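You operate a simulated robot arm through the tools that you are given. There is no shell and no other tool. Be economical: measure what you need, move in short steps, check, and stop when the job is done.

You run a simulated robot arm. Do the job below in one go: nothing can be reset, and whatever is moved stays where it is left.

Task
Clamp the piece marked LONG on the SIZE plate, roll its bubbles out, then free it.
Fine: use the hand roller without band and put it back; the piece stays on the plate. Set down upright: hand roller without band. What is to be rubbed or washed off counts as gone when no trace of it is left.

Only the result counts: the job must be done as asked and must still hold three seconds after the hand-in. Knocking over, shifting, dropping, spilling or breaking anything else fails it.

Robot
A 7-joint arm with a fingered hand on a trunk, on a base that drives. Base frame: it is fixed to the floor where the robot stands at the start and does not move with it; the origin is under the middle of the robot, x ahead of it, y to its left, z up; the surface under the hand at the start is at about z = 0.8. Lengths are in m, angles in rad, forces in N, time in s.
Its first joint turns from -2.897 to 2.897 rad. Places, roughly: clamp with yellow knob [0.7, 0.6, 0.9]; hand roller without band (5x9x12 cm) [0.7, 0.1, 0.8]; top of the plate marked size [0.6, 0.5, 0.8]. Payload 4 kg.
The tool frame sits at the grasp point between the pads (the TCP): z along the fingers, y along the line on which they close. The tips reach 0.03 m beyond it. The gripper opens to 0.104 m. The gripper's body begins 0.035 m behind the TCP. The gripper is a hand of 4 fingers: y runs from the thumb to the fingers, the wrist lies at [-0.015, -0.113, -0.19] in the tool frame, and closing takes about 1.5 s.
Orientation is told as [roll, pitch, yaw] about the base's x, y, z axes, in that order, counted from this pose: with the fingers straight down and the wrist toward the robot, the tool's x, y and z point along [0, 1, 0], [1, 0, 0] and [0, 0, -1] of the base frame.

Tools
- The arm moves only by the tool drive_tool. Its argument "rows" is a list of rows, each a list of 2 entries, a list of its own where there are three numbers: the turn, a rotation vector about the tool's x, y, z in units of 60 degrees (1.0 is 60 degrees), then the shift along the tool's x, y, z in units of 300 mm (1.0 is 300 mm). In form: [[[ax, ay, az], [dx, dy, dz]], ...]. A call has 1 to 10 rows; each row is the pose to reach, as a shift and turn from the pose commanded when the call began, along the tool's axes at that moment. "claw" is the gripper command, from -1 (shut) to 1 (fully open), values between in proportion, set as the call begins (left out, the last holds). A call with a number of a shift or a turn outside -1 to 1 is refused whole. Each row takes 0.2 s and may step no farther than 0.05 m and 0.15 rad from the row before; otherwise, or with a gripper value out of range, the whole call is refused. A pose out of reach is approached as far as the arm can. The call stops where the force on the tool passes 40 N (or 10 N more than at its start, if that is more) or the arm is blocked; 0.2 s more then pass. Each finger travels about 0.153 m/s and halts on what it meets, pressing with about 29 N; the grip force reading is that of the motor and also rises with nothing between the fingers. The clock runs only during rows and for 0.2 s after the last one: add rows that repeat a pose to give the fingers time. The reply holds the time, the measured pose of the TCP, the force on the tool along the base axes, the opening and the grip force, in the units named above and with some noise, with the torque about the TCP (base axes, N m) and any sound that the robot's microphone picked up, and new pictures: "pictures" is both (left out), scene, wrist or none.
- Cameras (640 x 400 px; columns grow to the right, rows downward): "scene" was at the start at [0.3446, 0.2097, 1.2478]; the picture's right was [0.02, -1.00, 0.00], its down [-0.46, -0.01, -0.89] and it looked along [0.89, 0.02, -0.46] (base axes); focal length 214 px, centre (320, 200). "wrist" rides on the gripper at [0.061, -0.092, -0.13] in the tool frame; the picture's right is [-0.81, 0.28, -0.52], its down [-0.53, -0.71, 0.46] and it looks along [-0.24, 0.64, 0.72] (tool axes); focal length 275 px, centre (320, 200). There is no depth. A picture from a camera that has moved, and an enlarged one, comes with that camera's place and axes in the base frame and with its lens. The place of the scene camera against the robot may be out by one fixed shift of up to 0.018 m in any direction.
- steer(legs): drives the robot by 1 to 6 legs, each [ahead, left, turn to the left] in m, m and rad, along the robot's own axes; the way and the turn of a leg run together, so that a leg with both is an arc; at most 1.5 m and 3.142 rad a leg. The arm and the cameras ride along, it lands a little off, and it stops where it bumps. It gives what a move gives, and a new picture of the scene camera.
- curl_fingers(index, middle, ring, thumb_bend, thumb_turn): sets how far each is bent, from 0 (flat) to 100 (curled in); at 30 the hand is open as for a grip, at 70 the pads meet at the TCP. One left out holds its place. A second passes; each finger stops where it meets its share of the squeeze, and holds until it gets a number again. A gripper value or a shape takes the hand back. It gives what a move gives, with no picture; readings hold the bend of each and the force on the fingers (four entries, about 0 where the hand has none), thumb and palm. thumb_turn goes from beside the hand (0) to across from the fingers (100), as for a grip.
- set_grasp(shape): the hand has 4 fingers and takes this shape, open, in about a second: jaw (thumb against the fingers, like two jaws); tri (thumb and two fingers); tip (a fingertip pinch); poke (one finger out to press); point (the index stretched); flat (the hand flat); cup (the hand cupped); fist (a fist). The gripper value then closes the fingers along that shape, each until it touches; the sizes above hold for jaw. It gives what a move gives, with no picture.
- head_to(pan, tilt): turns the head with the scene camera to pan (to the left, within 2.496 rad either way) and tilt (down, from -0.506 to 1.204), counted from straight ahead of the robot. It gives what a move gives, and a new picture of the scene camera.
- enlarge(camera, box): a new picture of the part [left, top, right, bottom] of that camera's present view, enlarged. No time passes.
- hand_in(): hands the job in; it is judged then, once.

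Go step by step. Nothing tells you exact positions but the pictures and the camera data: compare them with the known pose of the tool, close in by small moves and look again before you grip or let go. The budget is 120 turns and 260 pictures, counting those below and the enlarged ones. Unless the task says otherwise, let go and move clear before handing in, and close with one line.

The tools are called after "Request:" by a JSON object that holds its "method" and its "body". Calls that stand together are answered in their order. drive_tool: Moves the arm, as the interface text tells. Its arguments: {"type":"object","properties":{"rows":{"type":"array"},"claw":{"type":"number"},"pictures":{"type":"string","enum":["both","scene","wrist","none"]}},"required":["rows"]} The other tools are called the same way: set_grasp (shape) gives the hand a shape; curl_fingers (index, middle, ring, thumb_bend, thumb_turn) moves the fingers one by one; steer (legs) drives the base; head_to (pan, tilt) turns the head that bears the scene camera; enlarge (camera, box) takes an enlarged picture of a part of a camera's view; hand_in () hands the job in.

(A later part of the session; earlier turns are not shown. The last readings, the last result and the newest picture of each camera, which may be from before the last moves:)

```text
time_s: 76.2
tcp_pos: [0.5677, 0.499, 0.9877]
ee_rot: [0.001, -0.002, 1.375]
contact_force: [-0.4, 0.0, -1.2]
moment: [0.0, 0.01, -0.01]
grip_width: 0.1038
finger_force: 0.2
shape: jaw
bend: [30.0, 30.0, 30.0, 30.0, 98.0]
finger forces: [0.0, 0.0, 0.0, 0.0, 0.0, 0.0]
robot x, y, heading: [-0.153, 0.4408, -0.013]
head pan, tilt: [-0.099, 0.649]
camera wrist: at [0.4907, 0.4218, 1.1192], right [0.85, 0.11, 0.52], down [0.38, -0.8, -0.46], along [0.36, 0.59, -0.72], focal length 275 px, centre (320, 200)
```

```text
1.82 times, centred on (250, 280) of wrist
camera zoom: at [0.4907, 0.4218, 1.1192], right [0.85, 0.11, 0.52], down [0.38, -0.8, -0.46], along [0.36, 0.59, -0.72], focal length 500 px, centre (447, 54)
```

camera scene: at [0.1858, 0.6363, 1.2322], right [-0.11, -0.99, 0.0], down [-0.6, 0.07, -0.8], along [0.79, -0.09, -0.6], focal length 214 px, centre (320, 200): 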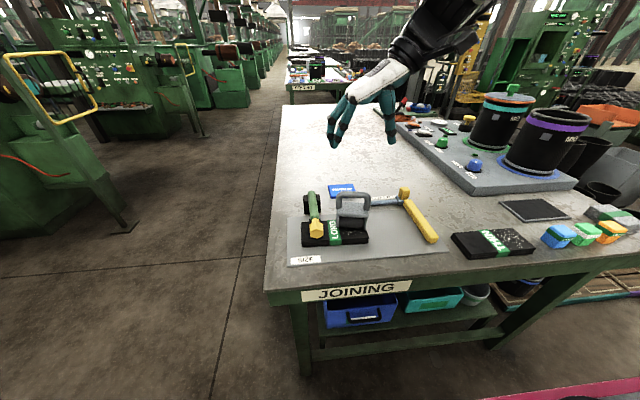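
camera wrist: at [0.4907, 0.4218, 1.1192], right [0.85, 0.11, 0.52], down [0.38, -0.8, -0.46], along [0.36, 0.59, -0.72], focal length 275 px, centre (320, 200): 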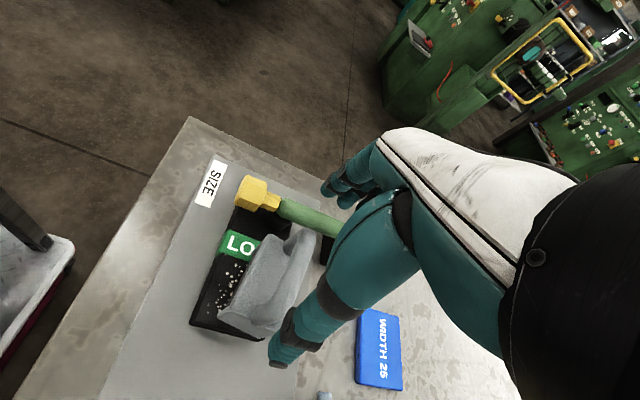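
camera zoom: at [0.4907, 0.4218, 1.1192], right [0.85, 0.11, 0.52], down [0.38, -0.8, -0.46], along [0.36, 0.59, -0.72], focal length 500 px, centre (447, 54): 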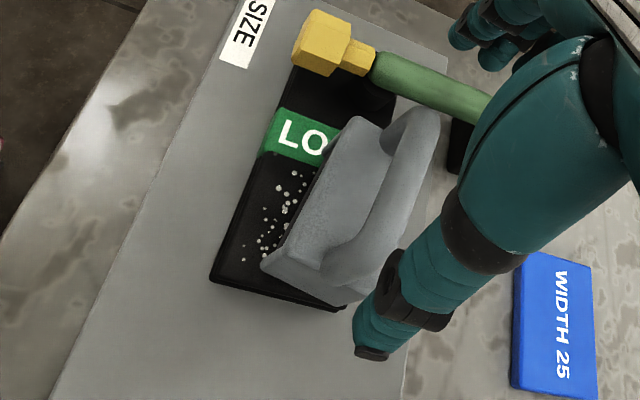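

The hand straddles the handle; it needs about 6 mm more to the left. I shift and lower to halfway, checking the clearance.

Request:
{"method": "drive_tool", "body": {"rows": [[[0, 0, 0.02], [0, 0.02, 0]], [[0, 0, 0.02], [0, 0.02, 0.06]], [[0, 0, 0.02], [0, 0.02, 0.12]], [[0, 0, 0.02], [0, 0.02, 0.12]]], "pictures": "wrist"}}

Request:
{"method": "enlarge", "body": {"camera": "scene", "box": [290, 130, 420, 250]}}

Request:
{"method": "enlarge", "body": {"camera": "wrist", "box": [120, 170, 380, 390]}}

```text
time_s: 77.2
tcp_pos: [0.5686, 0.5048, 0.9521]
ee_rot: [-0.001, -0.001, 1.354]
contact_force: [0.2, 0.3, 0.1]
moment: [-0.01, -0.03, 0.01]
grip_width: 0.104
finger_force: 0.0
shape: jaw
bend: [30.0, 30.0, 30.0, 30.0, 98.0]
finger forces: [0.1, 0.0, 0.0, 0.0, 0.1, 0.1]
robot x, y, heading: [-0.1567, 0.4415, -0.009]
head pan, tilt: [-0.099, 0.649]
camera wrist: at [0.4904, 0.4288, 1.0837], right [0.85, 0.09, 0.52], down [0.37, -0.81, -0.46], along [0.38, 0.58, -0.72], focal length 275 px, centre (320, 200)
```

wrist: 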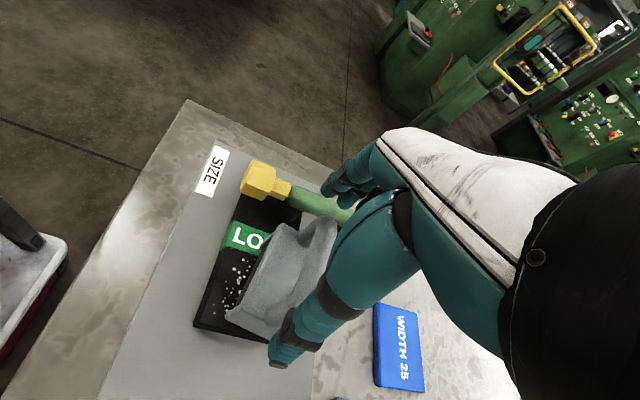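

```text
3.33 times, centred on (355, 190) of scene
camera zoom: at [0.1858, 0.6363, 1.2322], right [-0.11, -0.99, 0.0], down [-0.6, 0.07, -0.8], along [0.79, -0.09, -0.6], focal length 715 px, centre (203, 233)
```

zoom: 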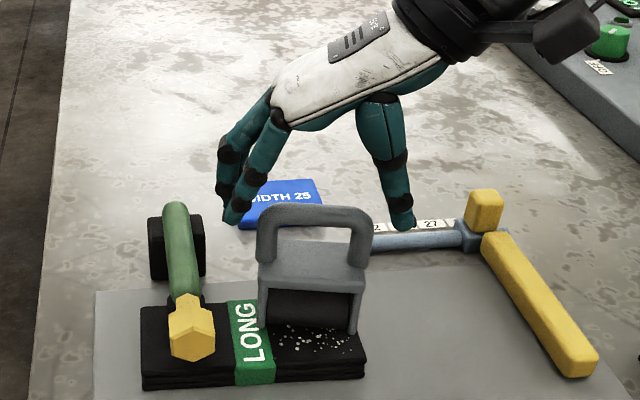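

```text
1.82 times, centred on (250, 280) of wrist
camera zoom: at [0.4904, 0.4288, 1.0837], right [0.85, 0.09, 0.52], down [0.37, -0.81, -0.46], along [0.38, 0.58, -0.72], focal length 500 px, centre (447, 54)
```

zoom: 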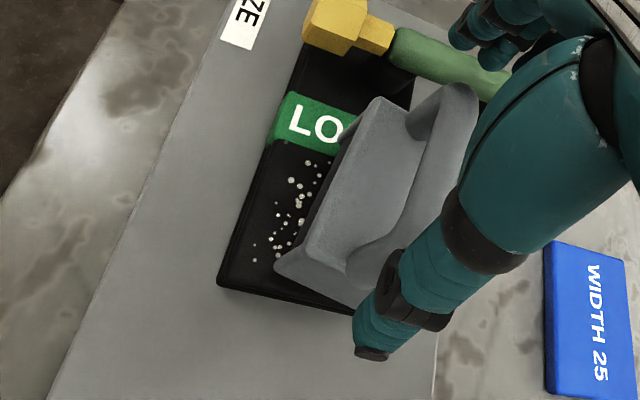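

Well straddled. I make a small correction and descend to z ≈ 0.912, then close on the legs.

Request:
{"method": "drive_tool", "body": {"rows": [[[0, 0, 0], [0.015, 0.007, 0.04]], [[0, 0, 0], [0.015, 0.007, 0.08]], [[0, 0, 0], [0.015, 0.007, 0.11]], [[0, 0, 0], [0.015, 0.007, 0.133]], [[0, 0, 0], [0.015, 0.007, 0.133]]], "pictures": "none"}}

Request:
{"method": "enlarge", "body": {"camera": "scene", "box": [290, 130, 420, 250]}}

Request:
{"method": "enlarge", "body": {"camera": "wrist", "box": [120, 170, 380, 390]}}

```text
time_s: 78.4
tcp_pos: [0.5665, 0.5085, 0.9123]
ee_rot: [-0.001, -0.002, 1.353]
contact_force: [-0.7, -0.1, 1.2]
moment: [-0.01, -0.01, 0.01]
grip_width: 0.1041
finger_force: 0.0
shape: jaw
bend: [30.0, 30.0, 30.0, 30.0, 97.0]
finger forces: [0.1, 0.1, 0.0, 0.0, 0.8, 0.0]
robot x, y, heading: [-0.1553, 0.4404, -0.008]
head pan, tilt: [-0.099, 0.649]
```

```text
3.33 times, centred on (355, 190) of scene
camera zoom: at [0.1858, 0.6362, 1.2322], right [-0.11, -0.99, 0.0], down [-0.6, 0.07, -0.8], along [0.79, -0.09, -0.6], focal length 715 px, centre (203, 233)
```

zoom: 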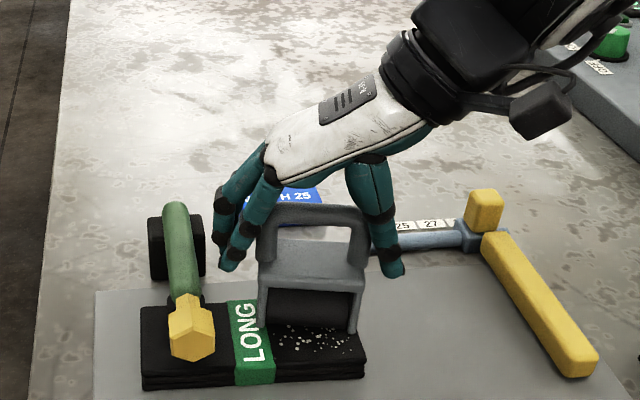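

```text
1.82 times, centred on (250, 280) of wrist
camera zoom: at [0.4871, 0.4314, 1.0436], right [0.85, 0.09, 0.52], down [0.37, -0.81, -0.46], along [0.38, 0.58, -0.72], focal length 500 px, centre (447, 54)
```

zoom: 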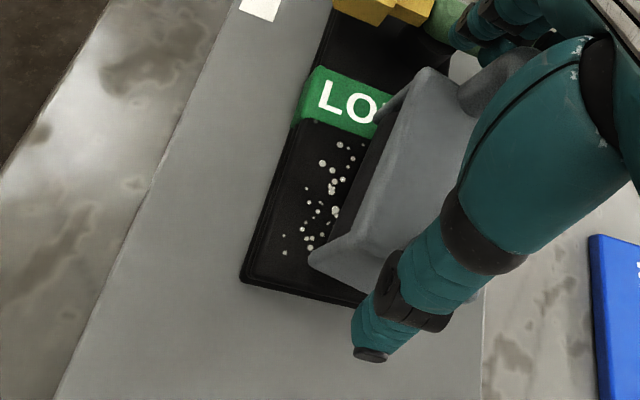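

Request:
{"method": "drive_tool", "body": {"rows": [[[0, 0, 0], [0, 0, 0]], [[0, 0, 0], [0, 0, 0]], [[0, 0, 0], [0, 0, 0]], [[0, 0, 0], [0, 0, 0]], [[0, 0, 0], [0, 0, 0]], [[0, 0, 0], [0, 0, 0]], [[0, 0, 0], [0, 0, 0]]], "claw": -1, "pictures": "none"}}

Request:
{"method": "enlarge", "body": {"camera": "scene", "box": [290, 130, 420, 250]}}

Request:
{"method": "enlarge", "body": {"camera": "wrist", "box": [120, 170, 380, 390]}}

```text
time_s: 80.0
tcp_pos: [0.5658, 0.507, 0.9125]
ee_rot: [0.0, -0.001, 1.354]
contact_force: [1.0, 3.7, 5.7]
moment: [0.01, -0.21, 0.09]
grip_width: 0.0789
finger_force: 29.4
shape: jaw
bend: [29.0, 39.0, 39.0, 37.0, 98.0]
finger forces: [15.2, 9.2, 11.2, 0.0, 25.0, 0.0]
robot x, y, heading: [-0.1559, 0.4388, -0.009]
head pan, tilt: [-0.099, 0.649]
```

```text
3.33 times, centred on (355, 190) of scene
camera zoom: at [0.1857, 0.6364, 1.2322], right [-0.11, -0.99, 0.0], down [-0.6, 0.07, -0.8], along [0.79, -0.09, -0.6], focal length 715 px, centre (203, 233)
```

zoom: 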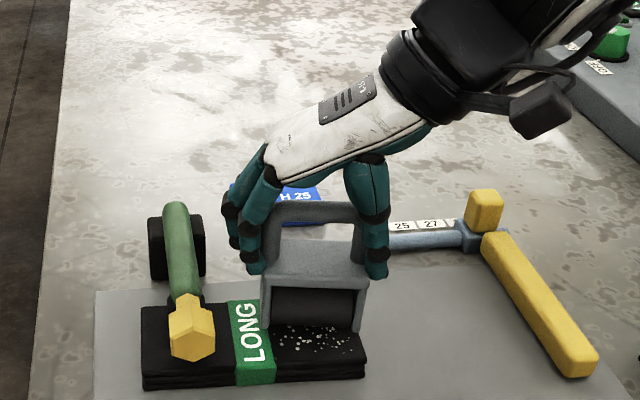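

```text
1.82 times, centred on (250, 280) of wrist
camera zoom: at [0.4871, 0.4316, 1.0439], right [0.85, 0.09, 0.52], down [0.37, -0.81, -0.46], along [0.38, 0.58, -0.72], focal length 500 px, centre (447, 54)
```

zoom: 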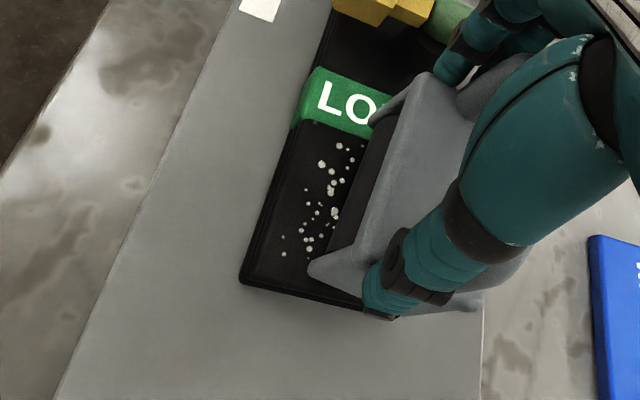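

A firm grip now (79 mm, all fingers loaded). I lift slightly, square the roller to the piece and check.

Request:
{"method": "drive_tool", "body": {"rows": [[[0, 0, 0], [0, 0, -0.03]], [[0, 0, -0.1], [0, 0, -0.06]], [[0, 0, -0.19], [0, -0.01, -0.06]], [[0, 0, -0.19], [0, -0.01, -0.06]]], "pictures": "none"}}

Request:
{"method": "enlarge", "body": {"camera": "scene", "box": [290, 130, 420, 250]}}

Request:
{"method": "enlarge", "body": {"camera": "wrist", "box": [120, 170, 380, 390]}}

```text
time_s: 81.0
tcp_pos: [0.5659, 0.5054, 0.93]
ee_rot: [0.001, -0.002, 1.553]
contact_force: [-0.1, -0.3, -2.9]
moment: [0.02, 0.03, 0.01]
grip_width: 0.0783
finger_force: 29.0
shape: jaw
bend: [74.0, 40.0, 40.0, 37.0, 97.0]
finger forces: [14.8, 8.4, 4.7, 0.0, 25.5, 0.0]
robot x, y, heading: [-0.1577, 0.4406, -0.009]
head pan, tilt: [-0.099, 0.649]
```

```text
3.33 times, centred on (355, 190) of scene
camera zoom: at [0.1859, 0.6362, 1.2322], right [-0.11, -0.99, 0.0], down [-0.6, 0.07, -0.8], along [0.79, -0.09, -0.6], focal length 715 px, centre (203, 233)
```

zoom: 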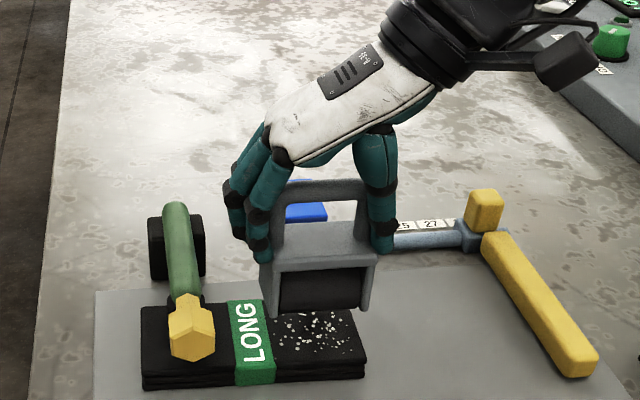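

```text
1.82 times, centred on (250, 280) of wrist
camera zoom: at [0.5034, 0.415, 1.0615], right [0.81, 0.26, 0.52], down [0.52, -0.72, -0.46], along [0.25, 0.64, -0.72], focal length 500 px, centre (447, 54)
```

zoom: 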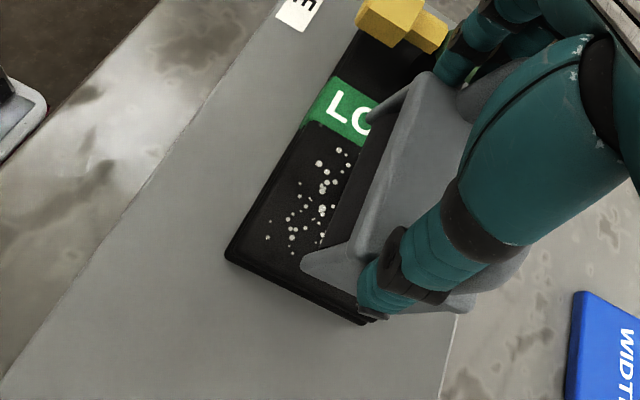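

Square and firmly held. I shift 3 mm left, lower to contact and press to about 10–15 N.

Request:
{"method": "drive_tool", "body": {"rows": [[[0, 0, 0], [0, 0.01, 0.03]], [[0, 0, 0], [0, 0.01, 0.05]], [[0, 0, 0], [0, 0.01, 0.058]], [[0, 0, 0], [0, 0.01, 0.066]], [[0, 0, 0], [0, 0.01, 0.072]]], "pictures": "none"}}

Request:
{"method": "enlarge", "body": {"camera": "scene", "box": [290, 130, 420, 250]}}

```text
time_s: 82.2
tcp_pos: [0.5659, 0.5084, 0.9108]
ee_rot: [-0.004, -0.004, 1.556]
contact_force: [-4.3, 3.3, 35.6]
moment: [0.07, -0.47, -0.03]
grip_width: 0.078
finger_force: 29.0
shape: jaw
bend: [74.0, 40.0, 38.0, 37.0, 97.0]
finger forces: [15.7, 7.1, 20.3, 0.0, 29.9, 0.0]
robot x, y, heading: [-0.1558, 0.4394, -0.013]
head pan, tilt: [-0.099, 0.649]
```

```text
3.33 times, centred on (355, 190) of scene
camera zoom: at [0.1846, 0.6363, 1.2325], right [-0.11, -0.99, 0.0], down [-0.6, 0.07, -0.8], along [0.79, -0.09, -0.6], focal length 715 px, centre (203, 233)
```

zoom: 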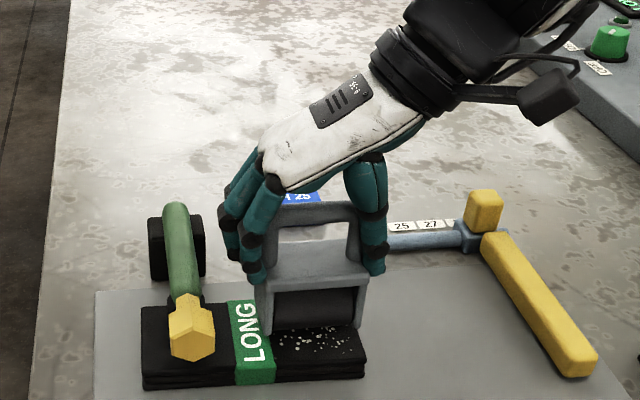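

A stiff 35 N; I ease to about half and roll toward the near edge, then back.

Request:
{"method": "drive_tool", "body": {"rows": [[[0, 0, 0], [0, 0, -0.005]], [[0, 0, 0], [0.02, 0, -0.005]], [[0, 0, 0], [0.04, 0, -0.005]], [[0, 0, 0], [0.06, 0, -0.005]], [[0, 0, 0], [0.08, 0, -0.005]], [[0, 0, 0], [0.1, 0, -0.005]]], "pictures": "none"}}

Request:
{"method": "enlarge", "body": {"camera": "scene", "box": [290, 130, 420, 250]}}

```text
time_s: 83.6
tcp_pos: [0.5339, 0.5081, 0.9093]
ee_rot: [0.0, 0.001, 1.553]
contact_force: [9.7, 1.0, 9.3]
moment: [0.38, -0.97, -0.25]
grip_width: 0.0784
finger_force: 28.8
shape: jaw
bend: [74.0, 39.0, 34.0, 36.0, 100.0]
finger forces: [13.3, 9.0, 4.8, 0.1, 40.5, 0.0]
robot x, y, heading: [-0.156, 0.444, -0.009]
head pan, tilt: [-0.099, 0.649]
```

```text
3.33 times, centred on (355, 190) of scene
camera zoom: at [0.1858, 0.6361, 1.2322], right [-0.11, -0.99, 0.0], down [-0.6, 0.07, -0.8], along [0.79, -0.09, -0.6], focal length 715 px, centre (203, 233)
```

zoom: 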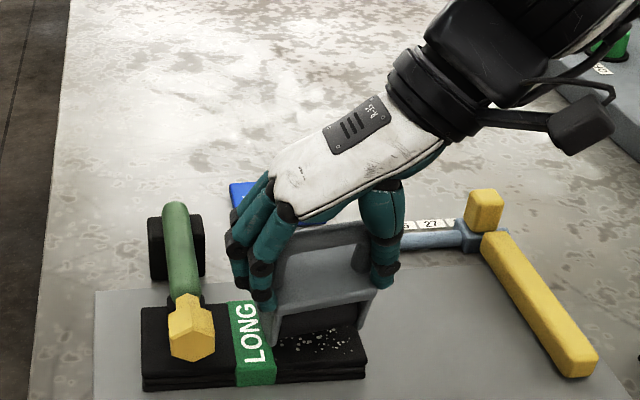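

The roller pitched instead of rolling, since the press was too strong. I move back to level it and look.

Request:
{"method": "drive_tool", "body": {"rows": [[[0, 0, 0], [-0.02, 0, 0]], [[0, 0, 0], [-0.04, 0, 0]], [[0, 0, 0], [-0.06, 0, 0]], [[0, 0, 0], [-0.08, 0, -0.005]], [[0, 0, 0], [-0.1, 0, -0.01]], [[0, 0, 0], [-0.1, 0, -0.01]]], "pictures": "none"}}

Request:
{"method": "enlarge", "body": {"camera": "scene", "box": [310, 170, 390, 240]}}

Request:
{"method": "enlarge", "body": {"camera": "wrist", "box": [120, 170, 380, 390]}}

```text
time_s: 85.0
tcp_pos: [0.565, 0.509, 0.9139]
ee_rot: [0.0, 0.0, 1.553]
contact_force: [0.6, 0.8, -2.9]
moment: [-0.01, 0.06, -0.01]
grip_width: 0.0772
finger_force: 29.1
shape: jaw
bend: [74.0, 41.0, 38.0, 37.0, 98.0]
finger forces: [15.9, 9.7, 3.1, 0.0, 26.3, 0.0]
robot x, y, heading: [-0.1548, 0.4426, -0.006]
head pan, tilt: [-0.099, 0.649]
```

```text
5.71 times, centred on (350, 205) of scene
camera zoom: at [0.1859, 0.6363, 1.2322], right [-0.11, -0.99, 0.0], down [-0.6, 0.07, -0.8], along [0.79, -0.09, -0.6], focal length 1226 px, centre (149, 171)
```

zoom: 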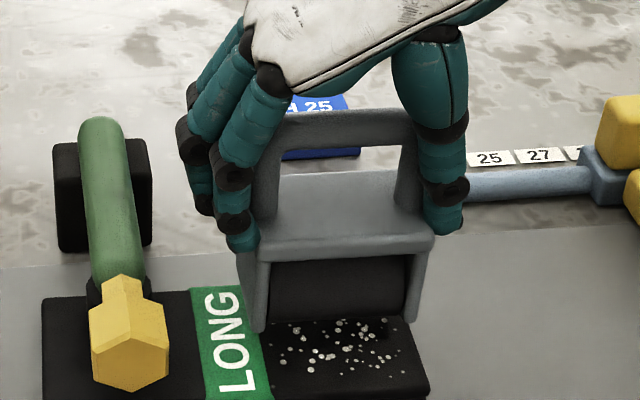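

```text
1.82 times, centred on (250, 280) of wrist
camera zoom: at [0.5032, 0.418, 1.0447], right [0.82, 0.26, 0.52], down [0.52, -0.72, -0.46], along [0.25, 0.64, -0.72], focal length 500 px, centre (447, 54)
```

zoom: 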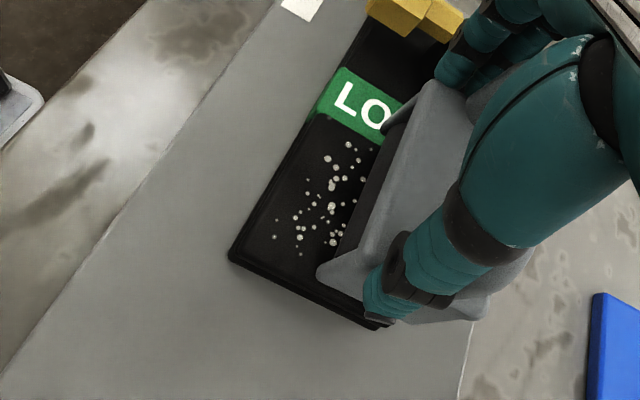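

I lift the roller and tilt its underside toward the camera to see how the cylinder sits in its frame, and also to see the bubbles.

Request:
{"method": "drive_tool", "body": {"rows": [[[0, 0, 0], [0, 0, -0.12]], [[0, 0, 0], [0, 0, -0.25]], [[0, 0, 0], [0, 0, -0.38]], [[0, 0.14, 0], [0, 0, -0.5]], [[0, 0.28, 0], [0, 0, -0.5]], [[0, 0.42, 0], [0, 0, -0.5]], [[0, 0.56, 0], [0, 0, -0.5]], [[0, 0.56, 0], [0, 0, -0.5]]], "pictures": "none"}}

Request:
{"method": "enlarge", "body": {"camera": "scene", "box": [290, 80, 430, 250]}}

```text
time_s: 86.8
tcp_pos: [0.5662, 0.5072, 1.0625]
ee_rot: [0.588, 0.001, 1.552]
contact_force: [0.9, -0.2, -2.7]
moment: [-0.02, -0.01, -0.01]
grip_width: 0.0771
finger_force: 29.0
shape: jaw
bend: [74.0, 41.0, 38.0, 37.0, 99.0]
finger forces: [15.3, 9.4, 4.0, 0.0, 26.2, 0.1]
robot x, y, heading: [-0.1577, 0.4469, -0.01]
head pan, tilt: [-0.099, 0.649]
```

```text
2.35 times, centred on (360, 165) of scene
camera zoom: at [0.1858, 0.6363, 1.2322], right [-0.11, -0.99, 0.0], down [-0.6, 0.07, -0.8], along [0.79, -0.09, -0.6], focal length 505 px, centre (226, 282)
```

zoom: 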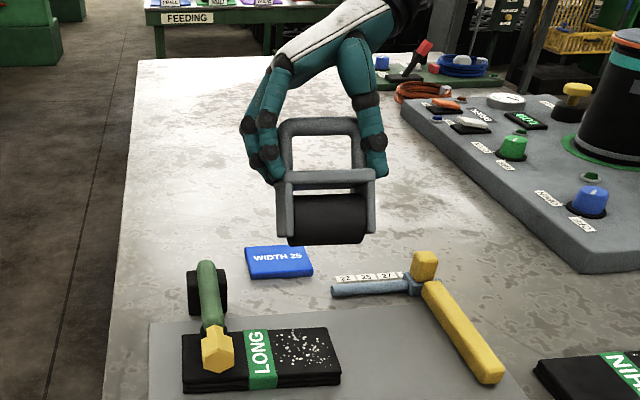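

The cylinder protrudes well below the frame. I look closely at the bubbles now that the piece is free in view.

Request:
{"method": "enlarge", "body": {"camera": "scene", "box": [325, 205, 395, 260]}}

```text
7.27 times, centred on (360, 232) of scene
camera zoom: at [0.1858, 0.6363, 1.2322], right [-0.11, -0.99, 0.0], down [-0.6, 0.07, -0.8], along [0.79, -0.09, -0.6], focal length 1560 px, centre (29, -36)
```

zoom: 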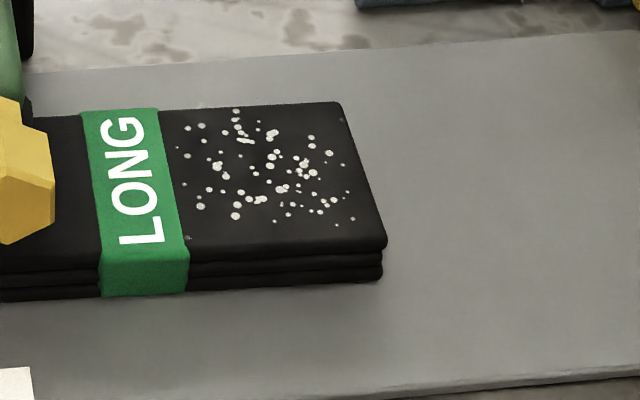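

Most bubbles remain; a few at the rim look fainter. I'll level the roller again and rub with a light press (~5 N) so that it travels rather than pivots.

Request:
{"method": "drive_tool", "body": {"rows": [[[0, -0.14, 0], [0, 0, 0]], [[0, -0.28, 0], [0, 0, 0]], [[0, -0.42, 0], [0, 0, 0]], [[0, -0.56, 0], [0, 0, 0]], [[0, -0.56, 0], [0, 0, 0]]], "pictures": "none"}}

Request:
{"method": "drive_tool", "body": {"rows": [[[0, 0, 0], [-0.03, 0, 0.12]], [[0, 0, 0], [-0.06, 0, 0.25]], [[0, 0, 0], [-0.09, 0, 0.38]], [[0, 0, 0], [-0.09, 0, 0.46]], [[0, 0, 0], [-0.09, 0, 0.49]], [[0, 0, 0], [-0.09, 0, 0.495]], [[0, 0, 0], [-0.09, 0, 0.499]]], "pictures": "none"}}

Request:
{"method": "enlarge", "body": {"camera": "scene", "box": [300, 150, 410, 250]}}

```text
time_s: 88.0
tcp_pos: [0.5658, 0.5067, 1.0637]
ee_rot: [-0.004, -0.003, 1.554]
contact_force: [-0.6, 0.2, -2.7]
moment: [0.0, 0.03, -0.01]
grip_width: 0.0773
finger_force: 29.6
shape: jaw
bend: [74.0, 41.0, 39.0, 37.0, 98.0]
finger forces: [15.3, 9.5, 3.5, 0.1, 25.3, 0.0]
robot x, y, heading: [-0.1572, 0.4399, -0.011]
head pan, tilt: [-0.099, 0.649]
```

```text
time_s: 89.6
tcp_pos: [0.5929, 0.5073, 0.9147]
ee_rot: [-0.001, -0.002, 1.553]
contact_force: [-0.3, -0.2, -2.8]
moment: [0.03, 0.06, 0.0]
grip_width: 0.0771
finger_force: 29.0
shape: jaw
bend: [74.0, 41.0, 39.0, 37.0, 98.0]
finger forces: [15.1, 9.4, 3.4, 0.1, 25.3, 0.1]
robot x, y, heading: [-0.1531, 0.4373, -0.013]
head pan, tilt: [-0.099, 0.649]
```

```text
4.00 times, centred on (355, 200) of scene
camera zoom: at [0.1859, 0.6363, 1.2322], right [-0.11, -0.99, 0.0], down [-0.6, 0.07, -0.8], along [0.79, -0.09, -0.6], focal length 858 px, centre (180, 200)
```

zoom: 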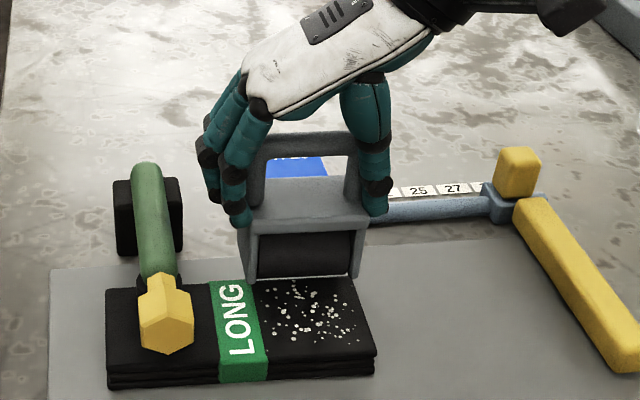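

The roller is over the far edge of the piece. I touch down lightly and sweep toward the near edge.

Request:
{"method": "drive_tool", "body": {"rows": [[[0, 0, 0], [0, 0, 0.005]], [[0, 0, 0], [0, 0, 0.009]], [[0, 0, 0], [0.03, 0, 0.009]], [[0, 0, 0], [0.06, 0, 0.009]], [[0, 0, 0], [0.09, 0, 0.009]], [[0, 0, 0], [0.12, 0, 0.009]], [[0, 0, 0], [0.15, 0, 0.009]], [[0, 0, 0], [0.18, 0, 0.009]], [[0, 0, 0], [0.21, 0, 0.009]]], "pictures": "none"}}

Request:
{"method": "enlarge", "body": {"camera": "scene", "box": [300, 150, 410, 250]}}

```text
time_s: 91.6
tcp_pos: [0.5294, 0.5085, 0.912]
ee_rot: [0.001, -0.001, 1.553]
contact_force: [0.4, 0.1, -1.5]
moment: [-0.07, -0.02, 0.06]
grip_width: 0.0771
finger_force: 28.9
shape: jaw
bend: [74.0, 41.0, 38.0, 37.0, 99.0]
finger forces: [15.7, 9.0, 4.2, 0.1, 26.8, 0.0]
robot x, y, heading: [-0.1564, 0.4392, -0.007]
head pan, tilt: [-0.099, 0.649]
```

```text
4.00 times, centred on (355, 200) of scene
camera zoom: at [0.1858, 0.6362, 1.2322], right [-0.11, -0.99, 0.0], down [-0.6, 0.07, -0.8], along [0.79, -0.09, -0.6], focal length 858 px, centre (180, 200)
```

zoom: 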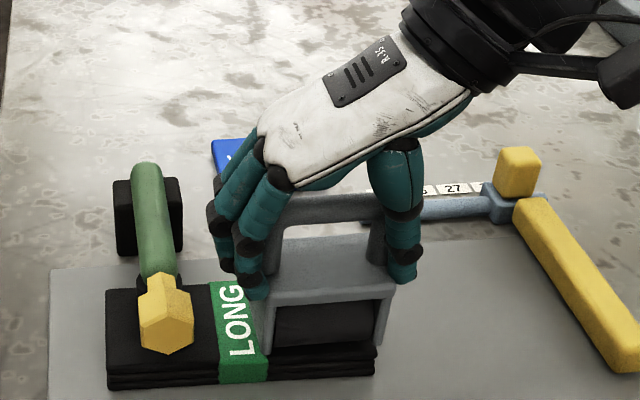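

It moved smoothly and upright. I sweep back with slightly more press and look at the piece.

Request:
{"method": "drive_tool", "body": {"rows": [[[0, 0, 0], [-0.03, 0, 0.003]], [[0, 0, 0], [-0.06, 0, 0.003]], [[0, 0, 0], [-0.09, 0, 0.003]], [[0, 0, 0], [-0.12, 0, 0.003]], [[0, 0, 0], [-0.15, 0, 0.003]], [[0, 0, 0], [-0.18, 0, 0.003]], [[0, 0, 0], [-0.21, 0, 0.003]], [[0, 0, 0], [-0.24, 0, 0.003]]], "pictures": "none"}}

Request:
{"method": "enlarge", "body": {"camera": "scene", "box": [325, 195, 395, 250]}}

```text
time_s: 93.4
tcp_pos: [0.6015, 0.5074, 0.9114]
ee_rot: [0.0, -0.001, 1.552]
contact_force: [-3.1, 0.6, 1.0]
moment: [-0.14, 0.39, -0.11]
grip_width: 0.0768
finger_force: 29.1
shape: jaw
bend: [28.0, 41.0, 43.0, 38.0, 95.0]
finger forces: [18.3, 8.4, 4.2, 0.1, 25.9, 0.0]
robot x, y, heading: [-0.1576, 0.4427, -0.01]
head pan, tilt: [-0.099, 0.649]
```

```text
7.27 times, centred on (360, 222) of scene
camera zoom: at [0.1857, 0.6362, 1.2322], right [-0.11, -0.99, 0.0], down [-0.6, 0.07, -0.8], along [0.79, -0.09, -0.6], focal length 1560 px, centre (29, 36)
```

zoom: 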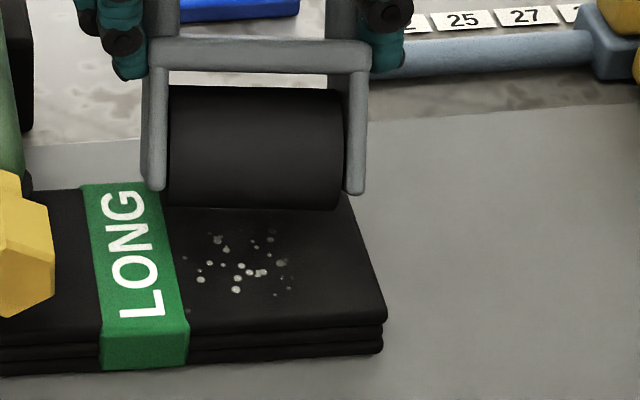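

It works: the right half is nearly clear. I continue with passes back and forth.

Request:
{"method": "drive_tool", "body": {"rows": [[[0, 0, 0], [0.05, 0, 0]], [[0, 0, 0], [0.1, 0, 0]], [[0, 0, 0], [0.15, 0, 0]], [[0, 0, 0], [0.2, 0, 0]], [[0, 0, 0], [0.23, 0, 0]], [[0, 0, 0], [0.18, 0, 0.001]], [[0, 0, 0], [0.13, 0, 0.001]], [[0, 0, 0], [0.08, 0, 0.001]], [[0, 0, 0], [0.03, 0, 0.001]], [[0, 0, 0], [0, 0, 0.001]]], "pictures": "none"}}

Request:
{"method": "enlarge", "body": {"camera": "scene", "box": [325, 195, 395, 250]}}

```text
time_s: 95.6
tcp_pos: [0.601, 0.5082, 0.9107]
ee_rot: [0.0, -0.001, 1.553]
contact_force: [-3.8, -0.4, 1.8]
moment: [-0.19, 0.45, -0.13]
grip_width: 0.0762
finger_force: 29.2
shape: jaw
bend: [74.0, 42.0, 43.0, 38.0, 95.0]
finger forces: [18.0, 8.4, 4.8, 0.0, 25.8, 0.1]
robot x, y, heading: [-0.1563, 0.4409, -0.007]
head pan, tilt: [-0.099, 0.649]
```

```text
7.27 times, centred on (360, 222) of scene
camera zoom: at [0.1856, 0.6363, 1.2322], right [-0.11, -0.99, 0.0], down [-0.6, 0.07, -0.8], along [0.79, -0.09, -0.6], focal length 1560 px, centre (29, 36)
```

zoom: 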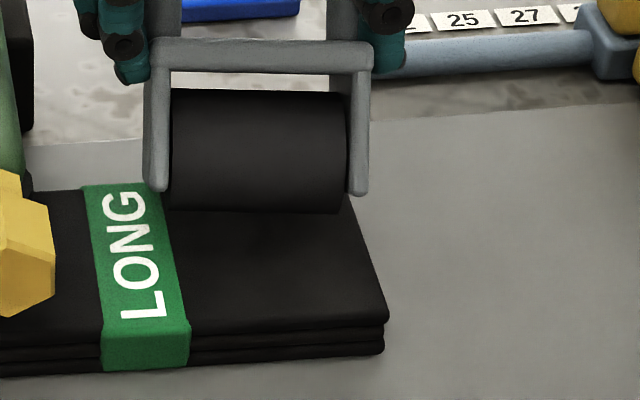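

No visible bubbles remain; I make one more round, then lift and inspect.

Request:
{"method": "drive_tool", "body": {"rows": [[[0, 0, 0], [0.05, 0, 0]], [[0, 0, 0], [0.1, 0, 0]], [[0, 0, 0], [0.15, 0, 0]], [[0, 0, 0], [0.2, 0, 0]], [[0, 0, 0], [0.23, 0, 0]], [[0, 0, 0], [0.18, 0, 0]], [[0, 0, 0], [0.13, 0, 0]], [[0, 0, 0], [0.08, 0, 0]], [[0, 0, 0], [0.03, 0, 0]], [[0, 0, 0], [-0.02, 0, 0]]], "pictures": "none"}}

Request:
{"method": "drive_tool", "body": {"rows": [[[0, 0, 0], [0, 0, -0.1]], [[0, 0, 0], [0, 0, -0.25]], [[0, 0, 0], [0, 0, -0.4]], [[0, 0, 0], [0, 0, -0.5]], [[0, 0, 0], [0, 0, -0.5]]], "pictures": "wrist"}}

Request:
{"method": "enlarge", "body": {"camera": "scene", "box": [325, 205, 395, 260]}}

Request:
{"method": "enlarge", "body": {"camera": "scene", "box": [270, 80, 430, 260]}}

```text
time_s: 97.2
tcp_pos: [0.5534, 0.5074, 0.9112]
ee_rot: [0.001, -0.003, 1.553]
contact_force: [-0.7, -7.1, 29.7]
moment: [0.16, -0.2, -0.06]
grip_width: 0.0765
finger_force: 28.9
shape: jaw
bend: [74.0, 41.0, 43.0, 38.0, 98.0]
finger forces: [16.4, 7.4, 16.8, 0.1, 29.2, 0.0]
robot x, y, heading: [-0.1573, 0.4392, -0.005]
head pan, tilt: [-0.099, 0.649]
stopped in row 7: the force on the tool passed its limit at 41 N (the readings are from after the stop); the commanded pose is now the measured one
```

```text
time_s: 98.3
tcp_pos: [0.5542, 0.507, 1.0615]
ee_rot: [0.003, 0.001, 1.554]
contact_force: [0.4, -0.8, -3.2]
moment: [0.0, 0.03, 0.0]
grip_width: 0.0774
finger_force: 29.3
shape: jaw
bend: [29.0, 41.0, 43.0, 38.0, 98.0]
finger forces: [18.1, 10.5, 5.8, 0.0, 24.7, 0.0]
robot x, y, heading: [-0.1551, 0.4453, -0.014]
head pan, tilt: [-0.099, 0.649]
camera wrist: at [0.4923, 0.4161, 1.1932], right [0.82, 0.26, 0.52], down [0.52, -0.72, -0.46], along [0.25, 0.64, -0.73], focal length 275 px, centre (320, 200)
```

wrist: 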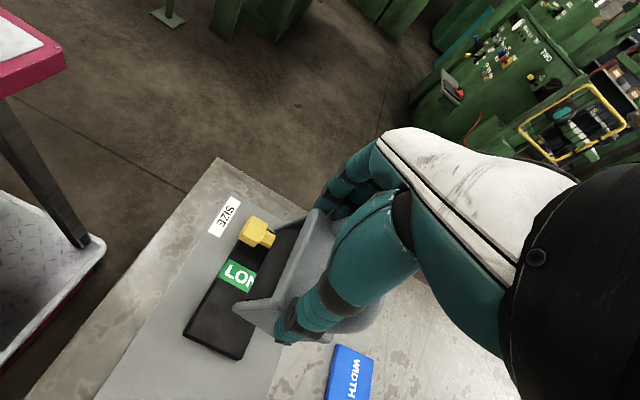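

```text
7.27 times, centred on (360, 232) of scene
camera zoom: at [0.1857, 0.636, 1.2322], right [-0.11, -0.99, 0.0], down [-0.6, 0.07, -0.8], along [0.79, -0.09, -0.6], focal length 1560 px, centre (29, -36)
```

zoom: 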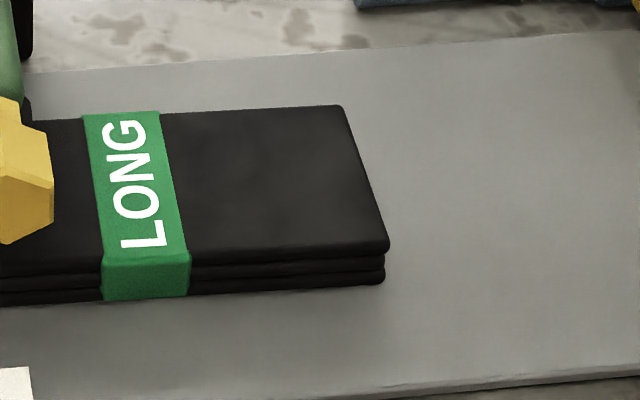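

```text
2.22 times, centred on (350, 170) of scene
camera zoom: at [0.1857, 0.636, 1.2322], right [-0.11, -0.99, 0.0], down [-0.6, 0.07, -0.8], along [0.79, -0.09, -0.6], focal length 477 px, centre (253, 267)
```

zoom: 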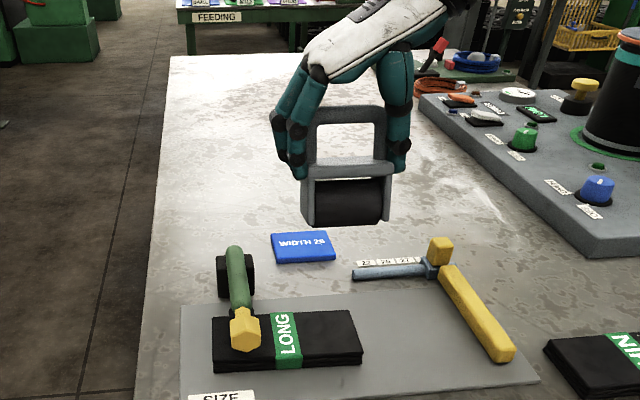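

LONG is free of bubbles and hasn't moved. Now the roller goes back: I raise it, and drive right so the arm comes at the roller's home spot (≈(0.724, 0.141)) from a clear side.

Request:
{"method": "drive_tool", "body": {"rows": [[[0, 0, 0], [0, 0, -0.1]], [[0, 0, 0], [0, 0, -0.2]], [[0, 0, 0], [0, 0, -0.27]], [[0, 0, 0], [0, 0, -0.27]]], "pictures": "none"}}

Request:
{"method": "steer", "body": {"legs": [[0, -0.5, 0]]}}

```text
time_s: 99.3
tcp_pos: [0.5539, 0.507, 1.1413]
ee_rot: [0.002, 0.001, 1.553]
contact_force: [-0.9, -0.7, -2.7]
moment: [0.02, 0.04, 0.02]
grip_width: 0.0778
finger_force: 28.8
shape: jaw
bend: [29.0, 41.0, 43.0, 38.0, 98.0]
finger forces: [18.1, 10.4, 5.6, 0.1, 24.8, 0.1]
robot x, y, heading: [-0.1542, 0.4407, -0.011]
head pan, tilt: [-0.099, 0.649]
```

```text
time_s: 102.3
tcp_pos: [0.5508, 0.0087, 1.1412]
ee_rot: [0.003, 0.0, 1.558]
contact_force: [0.2, -0.6, -2.4]
moment: [0.01, 0.01, -0.03]
grip_width: 0.0777
finger_force: 29.0
shape: jaw
bend: [29.0, 41.0, 43.0, 38.0, 98.0]
finger forces: [18.1, 10.4, 5.7, 0.0, 24.8, 0.1]
robot x, y, heading: [-0.1623, -0.0567, -0.005]
head pan, tilt: [-0.099, 0.649]
camera scene: at [0.181, 0.1373, 1.2322], right [-0.11, -0.99, 0.0], down [-0.6, 0.06, -0.8], along [0.79, -0.09, -0.6], focal length 214 px, centre (320, 200)
```

scene: 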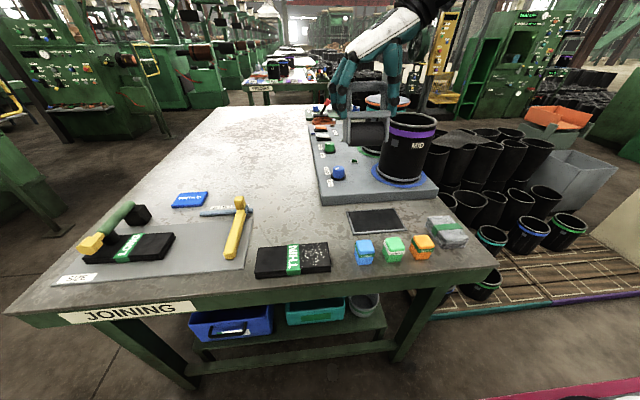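

All is clear. At this height I move left then forward over the home spot.

Request:
{"method": "drive_tool", "body": {"rows": [[[0, 0, 0.036], [0, 0.15, 0]], [[0, 0, 0.036], [0, 0.3, 0]], [[0, 0, 0.036], [0, 0.448, 0]], [[0, 0, 0.036], [-0.15, 0.448, 0]], [[0, 0, 0.036], [-0.3, 0.448, 0]], [[0, 0, 0.036], [-0.45, 0.448, 0]], [[0, 0, 0.036], [-0.571, 0.448, 0]], [[0, 0, 0.036], [-0.571, 0.448, 0]]], "pictures": "both"}}

```text
time_s: 104.1
tcp_pos: [0.7262, 0.141, 1.1408]
ee_rot: [0.003, -0.001, 1.518]
contact_force: [-0.4, 0.7, -1.9]
moment: [0.04, 0.02, 0.0]
grip_width: 0.0776
finger_force: 28.9
shape: jaw
bend: [29.0, 41.0, 43.0, 38.0, 99.0]
finger forces: [18.1, 10.4, 5.3, 0.0, 25.1, 0.1]
robot x, y, heading: [-0.1623, -0.0575, -0.01]
head pan, tilt: [-0.099, 0.649]
camera scene: at [0.1809, 0.1374, 1.2322], right [-0.11, -0.99, 0.0], down [-0.6, 0.06, -0.8], along [0.79, -0.09, -0.6], focal length 214 px, centre (320, 200)
camera wrist: at [0.66, 0.0525, 1.2713], right [0.82, 0.23, 0.52], down [0.49, -0.74, -0.46], along [0.28, 0.63, -0.73], focal length 275 px, centre (320, 200)
```

scene: 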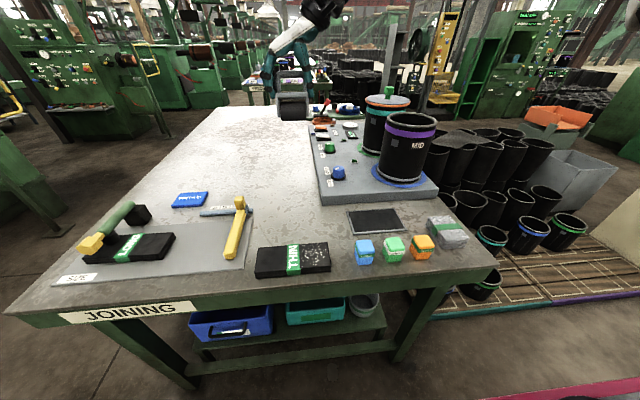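
wrist: 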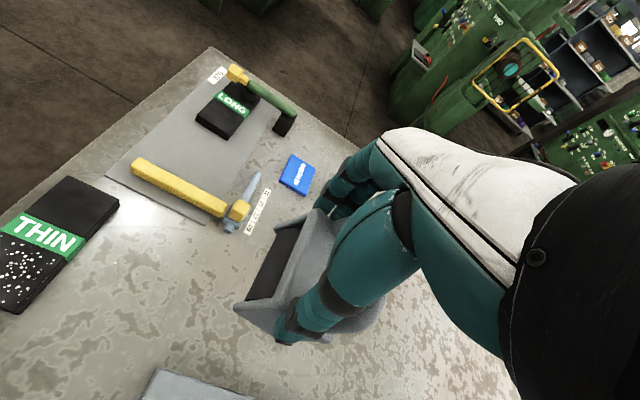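

Clear of the drums. I lower partway and check.

Request:
{"method": "drive_tool", "body": {"rows": [[[0, 0, 0], [0, 0, 0.13]], [[0, 0, 0], [0, 0, 0.26]], [[0, 0, 0], [0, 0, 0.39]], [[0, 0, 0], [0, 0, 0.52]], [[0, 0, 0], [0, 0, 0.64]], [[0, 0, 0], [0, 0, 0.72]], [[0, 0, 0], [0, 0, 0.72]]], "pictures": "both"}}

Request:
{"method": "enlarge", "body": {"camera": "scene", "box": [250, 100, 380, 200]}}

Request:
{"method": "enlarge", "body": {"camera": "wrist", "box": [140, 180, 400, 390]}}

```text
time_s: 105.7
tcp_pos: [0.7237, 0.1409, 0.9239]
ee_rot: [0.003, 0.002, 1.518]
contact_force: [0.3, -0.4, -2.6]
moment: [0.01, 0.04, 0.02]
grip_width: 0.0779
finger_force: 28.6
shape: jaw
bend: [29.0, 41.0, 43.0, 38.0, 99.0]
finger forces: [17.9, 10.2, 5.2, 0.0, 25.1, 0.0]
robot x, y, heading: [-0.16, -0.0561, -0.01]
head pan, tilt: [-0.099, 0.649]
camera scene: at [0.181, 0.1373, 1.2321], right [-0.11, -0.99, 0.0], down [-0.6, 0.06, -0.8], along [0.79, -0.09, -0.6], focal length 214 px, centre (320, 200)
camera wrist: at [0.6591, 0.0532, 1.0552], right [0.83, 0.23, 0.52], down [0.49, -0.74, -0.46], along [0.27, 0.63, -0.73], focal length 275 px, centre (320, 200)
```

scene: 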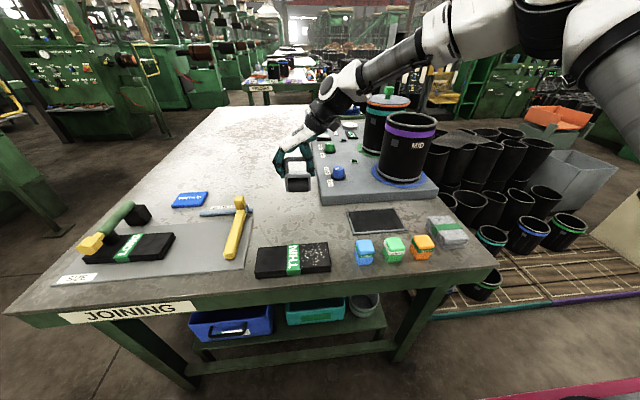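
wrist: 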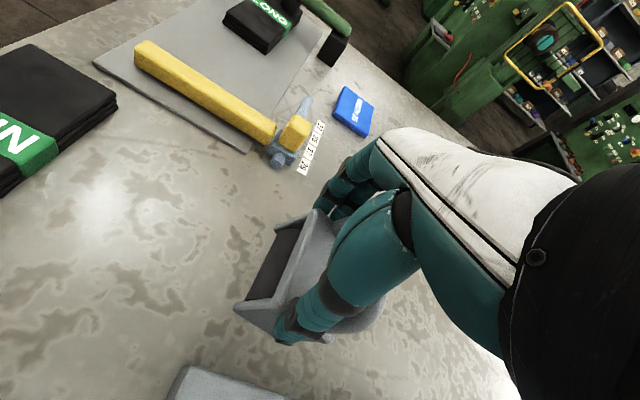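

```text
4.00 times, centred on (315, 150) of scene
camera zoom: at [0.181, 0.1373, 1.2321], right [-0.11, -0.99, 0.0], down [-0.6, 0.06, -0.8], along [0.79, -0.09, -0.6], focal length 858 px, centre (340, 400)
```

zoom: 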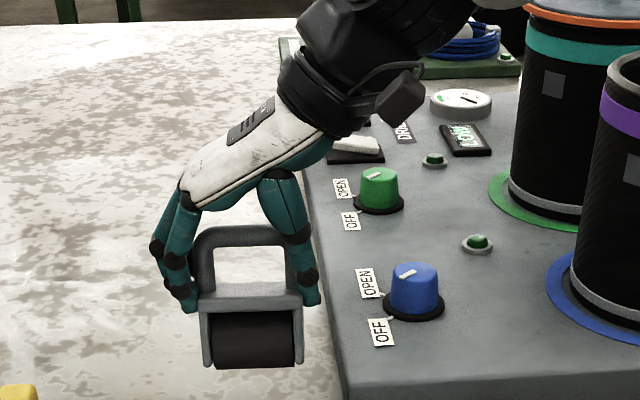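

```text
1.90 times, centred on (270, 285) of wrist
camera zoom: at [0.6591, 0.0532, 1.0552], right [0.83, 0.23, 0.52], down [0.49, -0.74, -0.46], along [0.27, 0.63, -0.73], focal length 524 px, centre (415, 38)
```

zoom: 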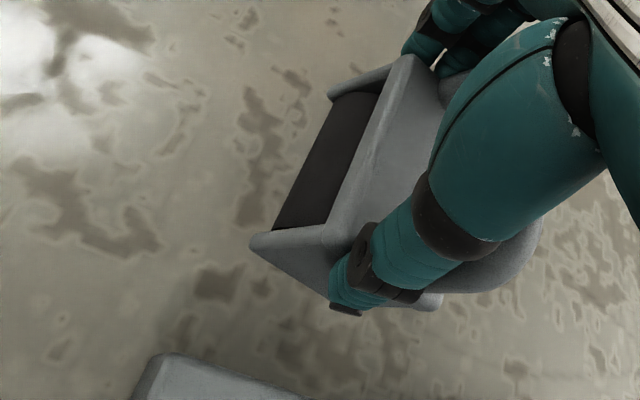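

The roller hangs pitched by about 0.18 rad (bottom toward the robot). I tilt the hand to make it upright and check before setting down.

Request:
{"method": "drive_tool", "body": {"rows": [[[0, -0.09, 0], [0, 0, 0]], [[0, -0.18, 0], [0, 0, 0.02]], [[0, -0.18, 0], [0, 0, 0.05]], [[0, -0.18, 0], [0, 0, 0.05]]], "pictures": "none"}}

Request:
{"method": "enlarge", "body": {"camera": "scene", "box": [260, 120, 360, 200]}}

Request:
{"method": "enlarge", "body": {"camera": "wrist", "box": [140, 180, 400, 390]}}

```text
time_s: 106.7
tcp_pos: [0.7237, 0.1411, 0.9086]
ee_rot: [-0.185, 0.0, 1.519]
contact_force: [-0.4, -0.1, -2.2]
moment: [0.01, 0.04, 0.04]
grip_width: 0.0777
finger_force: 28.8
shape: jaw
bend: [29.0, 41.0, 43.0, 38.0, 99.0]
finger forces: [17.9, 10.1, 4.6, 0.0, 25.1, 0.1]
robot x, y, heading: [-0.1618, -0.0557, -0.005]
head pan, tilt: [-0.099, 0.649]
```

```text
5.00 times, centred on (310, 160) of scene
camera zoom: at [0.181, 0.1373, 1.2321], right [-0.11, -0.99, 0.0], down [-0.6, 0.06, -0.8], along [0.79, -0.09, -0.6], focal length 1072 px, centre (370, 400)
```

zoom: 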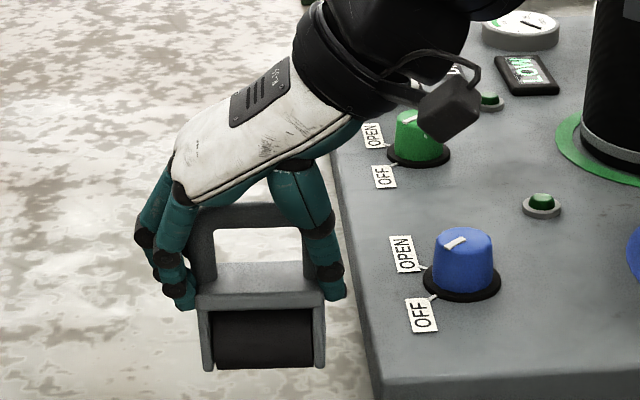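

```text
1.90 times, centred on (270, 285) of wrist
camera zoom: at [0.635, 0.0544, 1.0263], right [0.71, 0.24, 0.66], down [0.57, -0.74, -0.35], along [0.41, 0.62, -0.67], focal length 524 px, centre (415, 38)
```

zoom: 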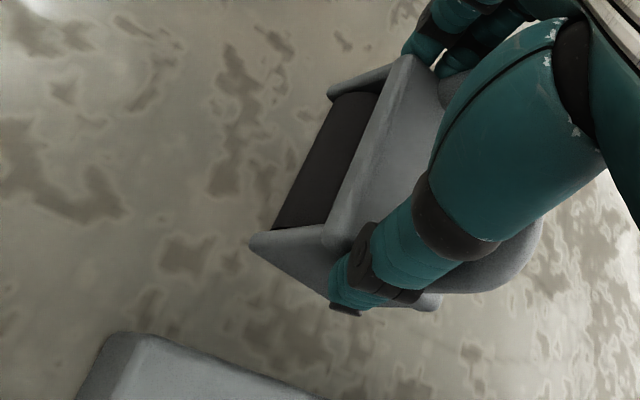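

Still slightly pitched; another −0.1 rad, then lower toward the table in small steps.

Request:
{"method": "drive_tool", "body": {"rows": [[[0, -0.1, 0], [0, 0, 0]], [[0, -0.1, 0], [-0.006, 0, 0.03]], [[0, -0.1, 0], [-0.006, 0, 0.03]]], "pictures": "none"}}

Request:
{"method": "enlarge", "body": {"camera": "scene", "box": [260, 120, 360, 200]}}

```text
time_s: 107.5
tcp_pos: [0.7262, 0.1412, 0.9017]
ee_rot: [-0.293, 0.0, 1.517]
contact_force: [0.4, -0.2, -3.4]
moment: [0.03, 0.05, -0.01]
grip_width: 0.0781
finger_force: 29.0
shape: jaw
bend: [29.0, 41.0, 43.0, 38.0, 99.0]
finger forces: [17.8, 10.1, 4.4, 0.1, 25.0, 0.1]
robot x, y, heading: [-0.1626, -0.0607, -0.007]
head pan, tilt: [-0.099, 0.649]
```

```text
5.00 times, centred on (310, 160) of scene
camera zoom: at [0.181, 0.1373, 1.2321], right [-0.11, -0.99, 0.0], down [-0.6, 0.06, -0.8], along [0.79, -0.09, -0.6], focal length 1072 px, centre (370, 400)
```

zoom: 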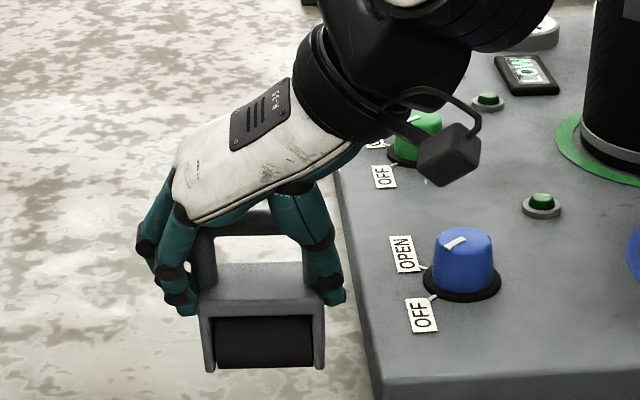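

Upright now, matching the original appearance. I lower vertically in small steps until contact.

Request:
{"method": "drive_tool", "body": {"rows": [[[0, 0, 0], [0.0043, 0, 0.0144]], [[0, 0, 0], [0.0072, 0, 0.024]], [[0, 0, 0], [0.0094, 0, 0.031]], [[0, 0, 0], [0.0116, 0, 0.0383]], [[0, 0, 0], [0.0137, 0, 0.0455]]], "pictures": "none"}}

```text
time_s: 108.7
tcp_pos: [0.7272, 0.1407, 0.8866]
ee_rot: [-0.29, 0.0, 1.519]
contact_force: [0.4, 0.4, -2.5]
moment: [0.03, 0.03, 0.02]
grip_width: 0.0779
finger_force: 29.3
shape: jaw
bend: [29.0, 41.0, 43.0, 38.0, 99.0]
finger forces: [17.9, 10.1, 4.3, 0.1, 24.9, 0.0]
robot x, y, heading: [-0.1611, -0.0633, -0.007]
head pan, tilt: [-0.099, 0.649]
```

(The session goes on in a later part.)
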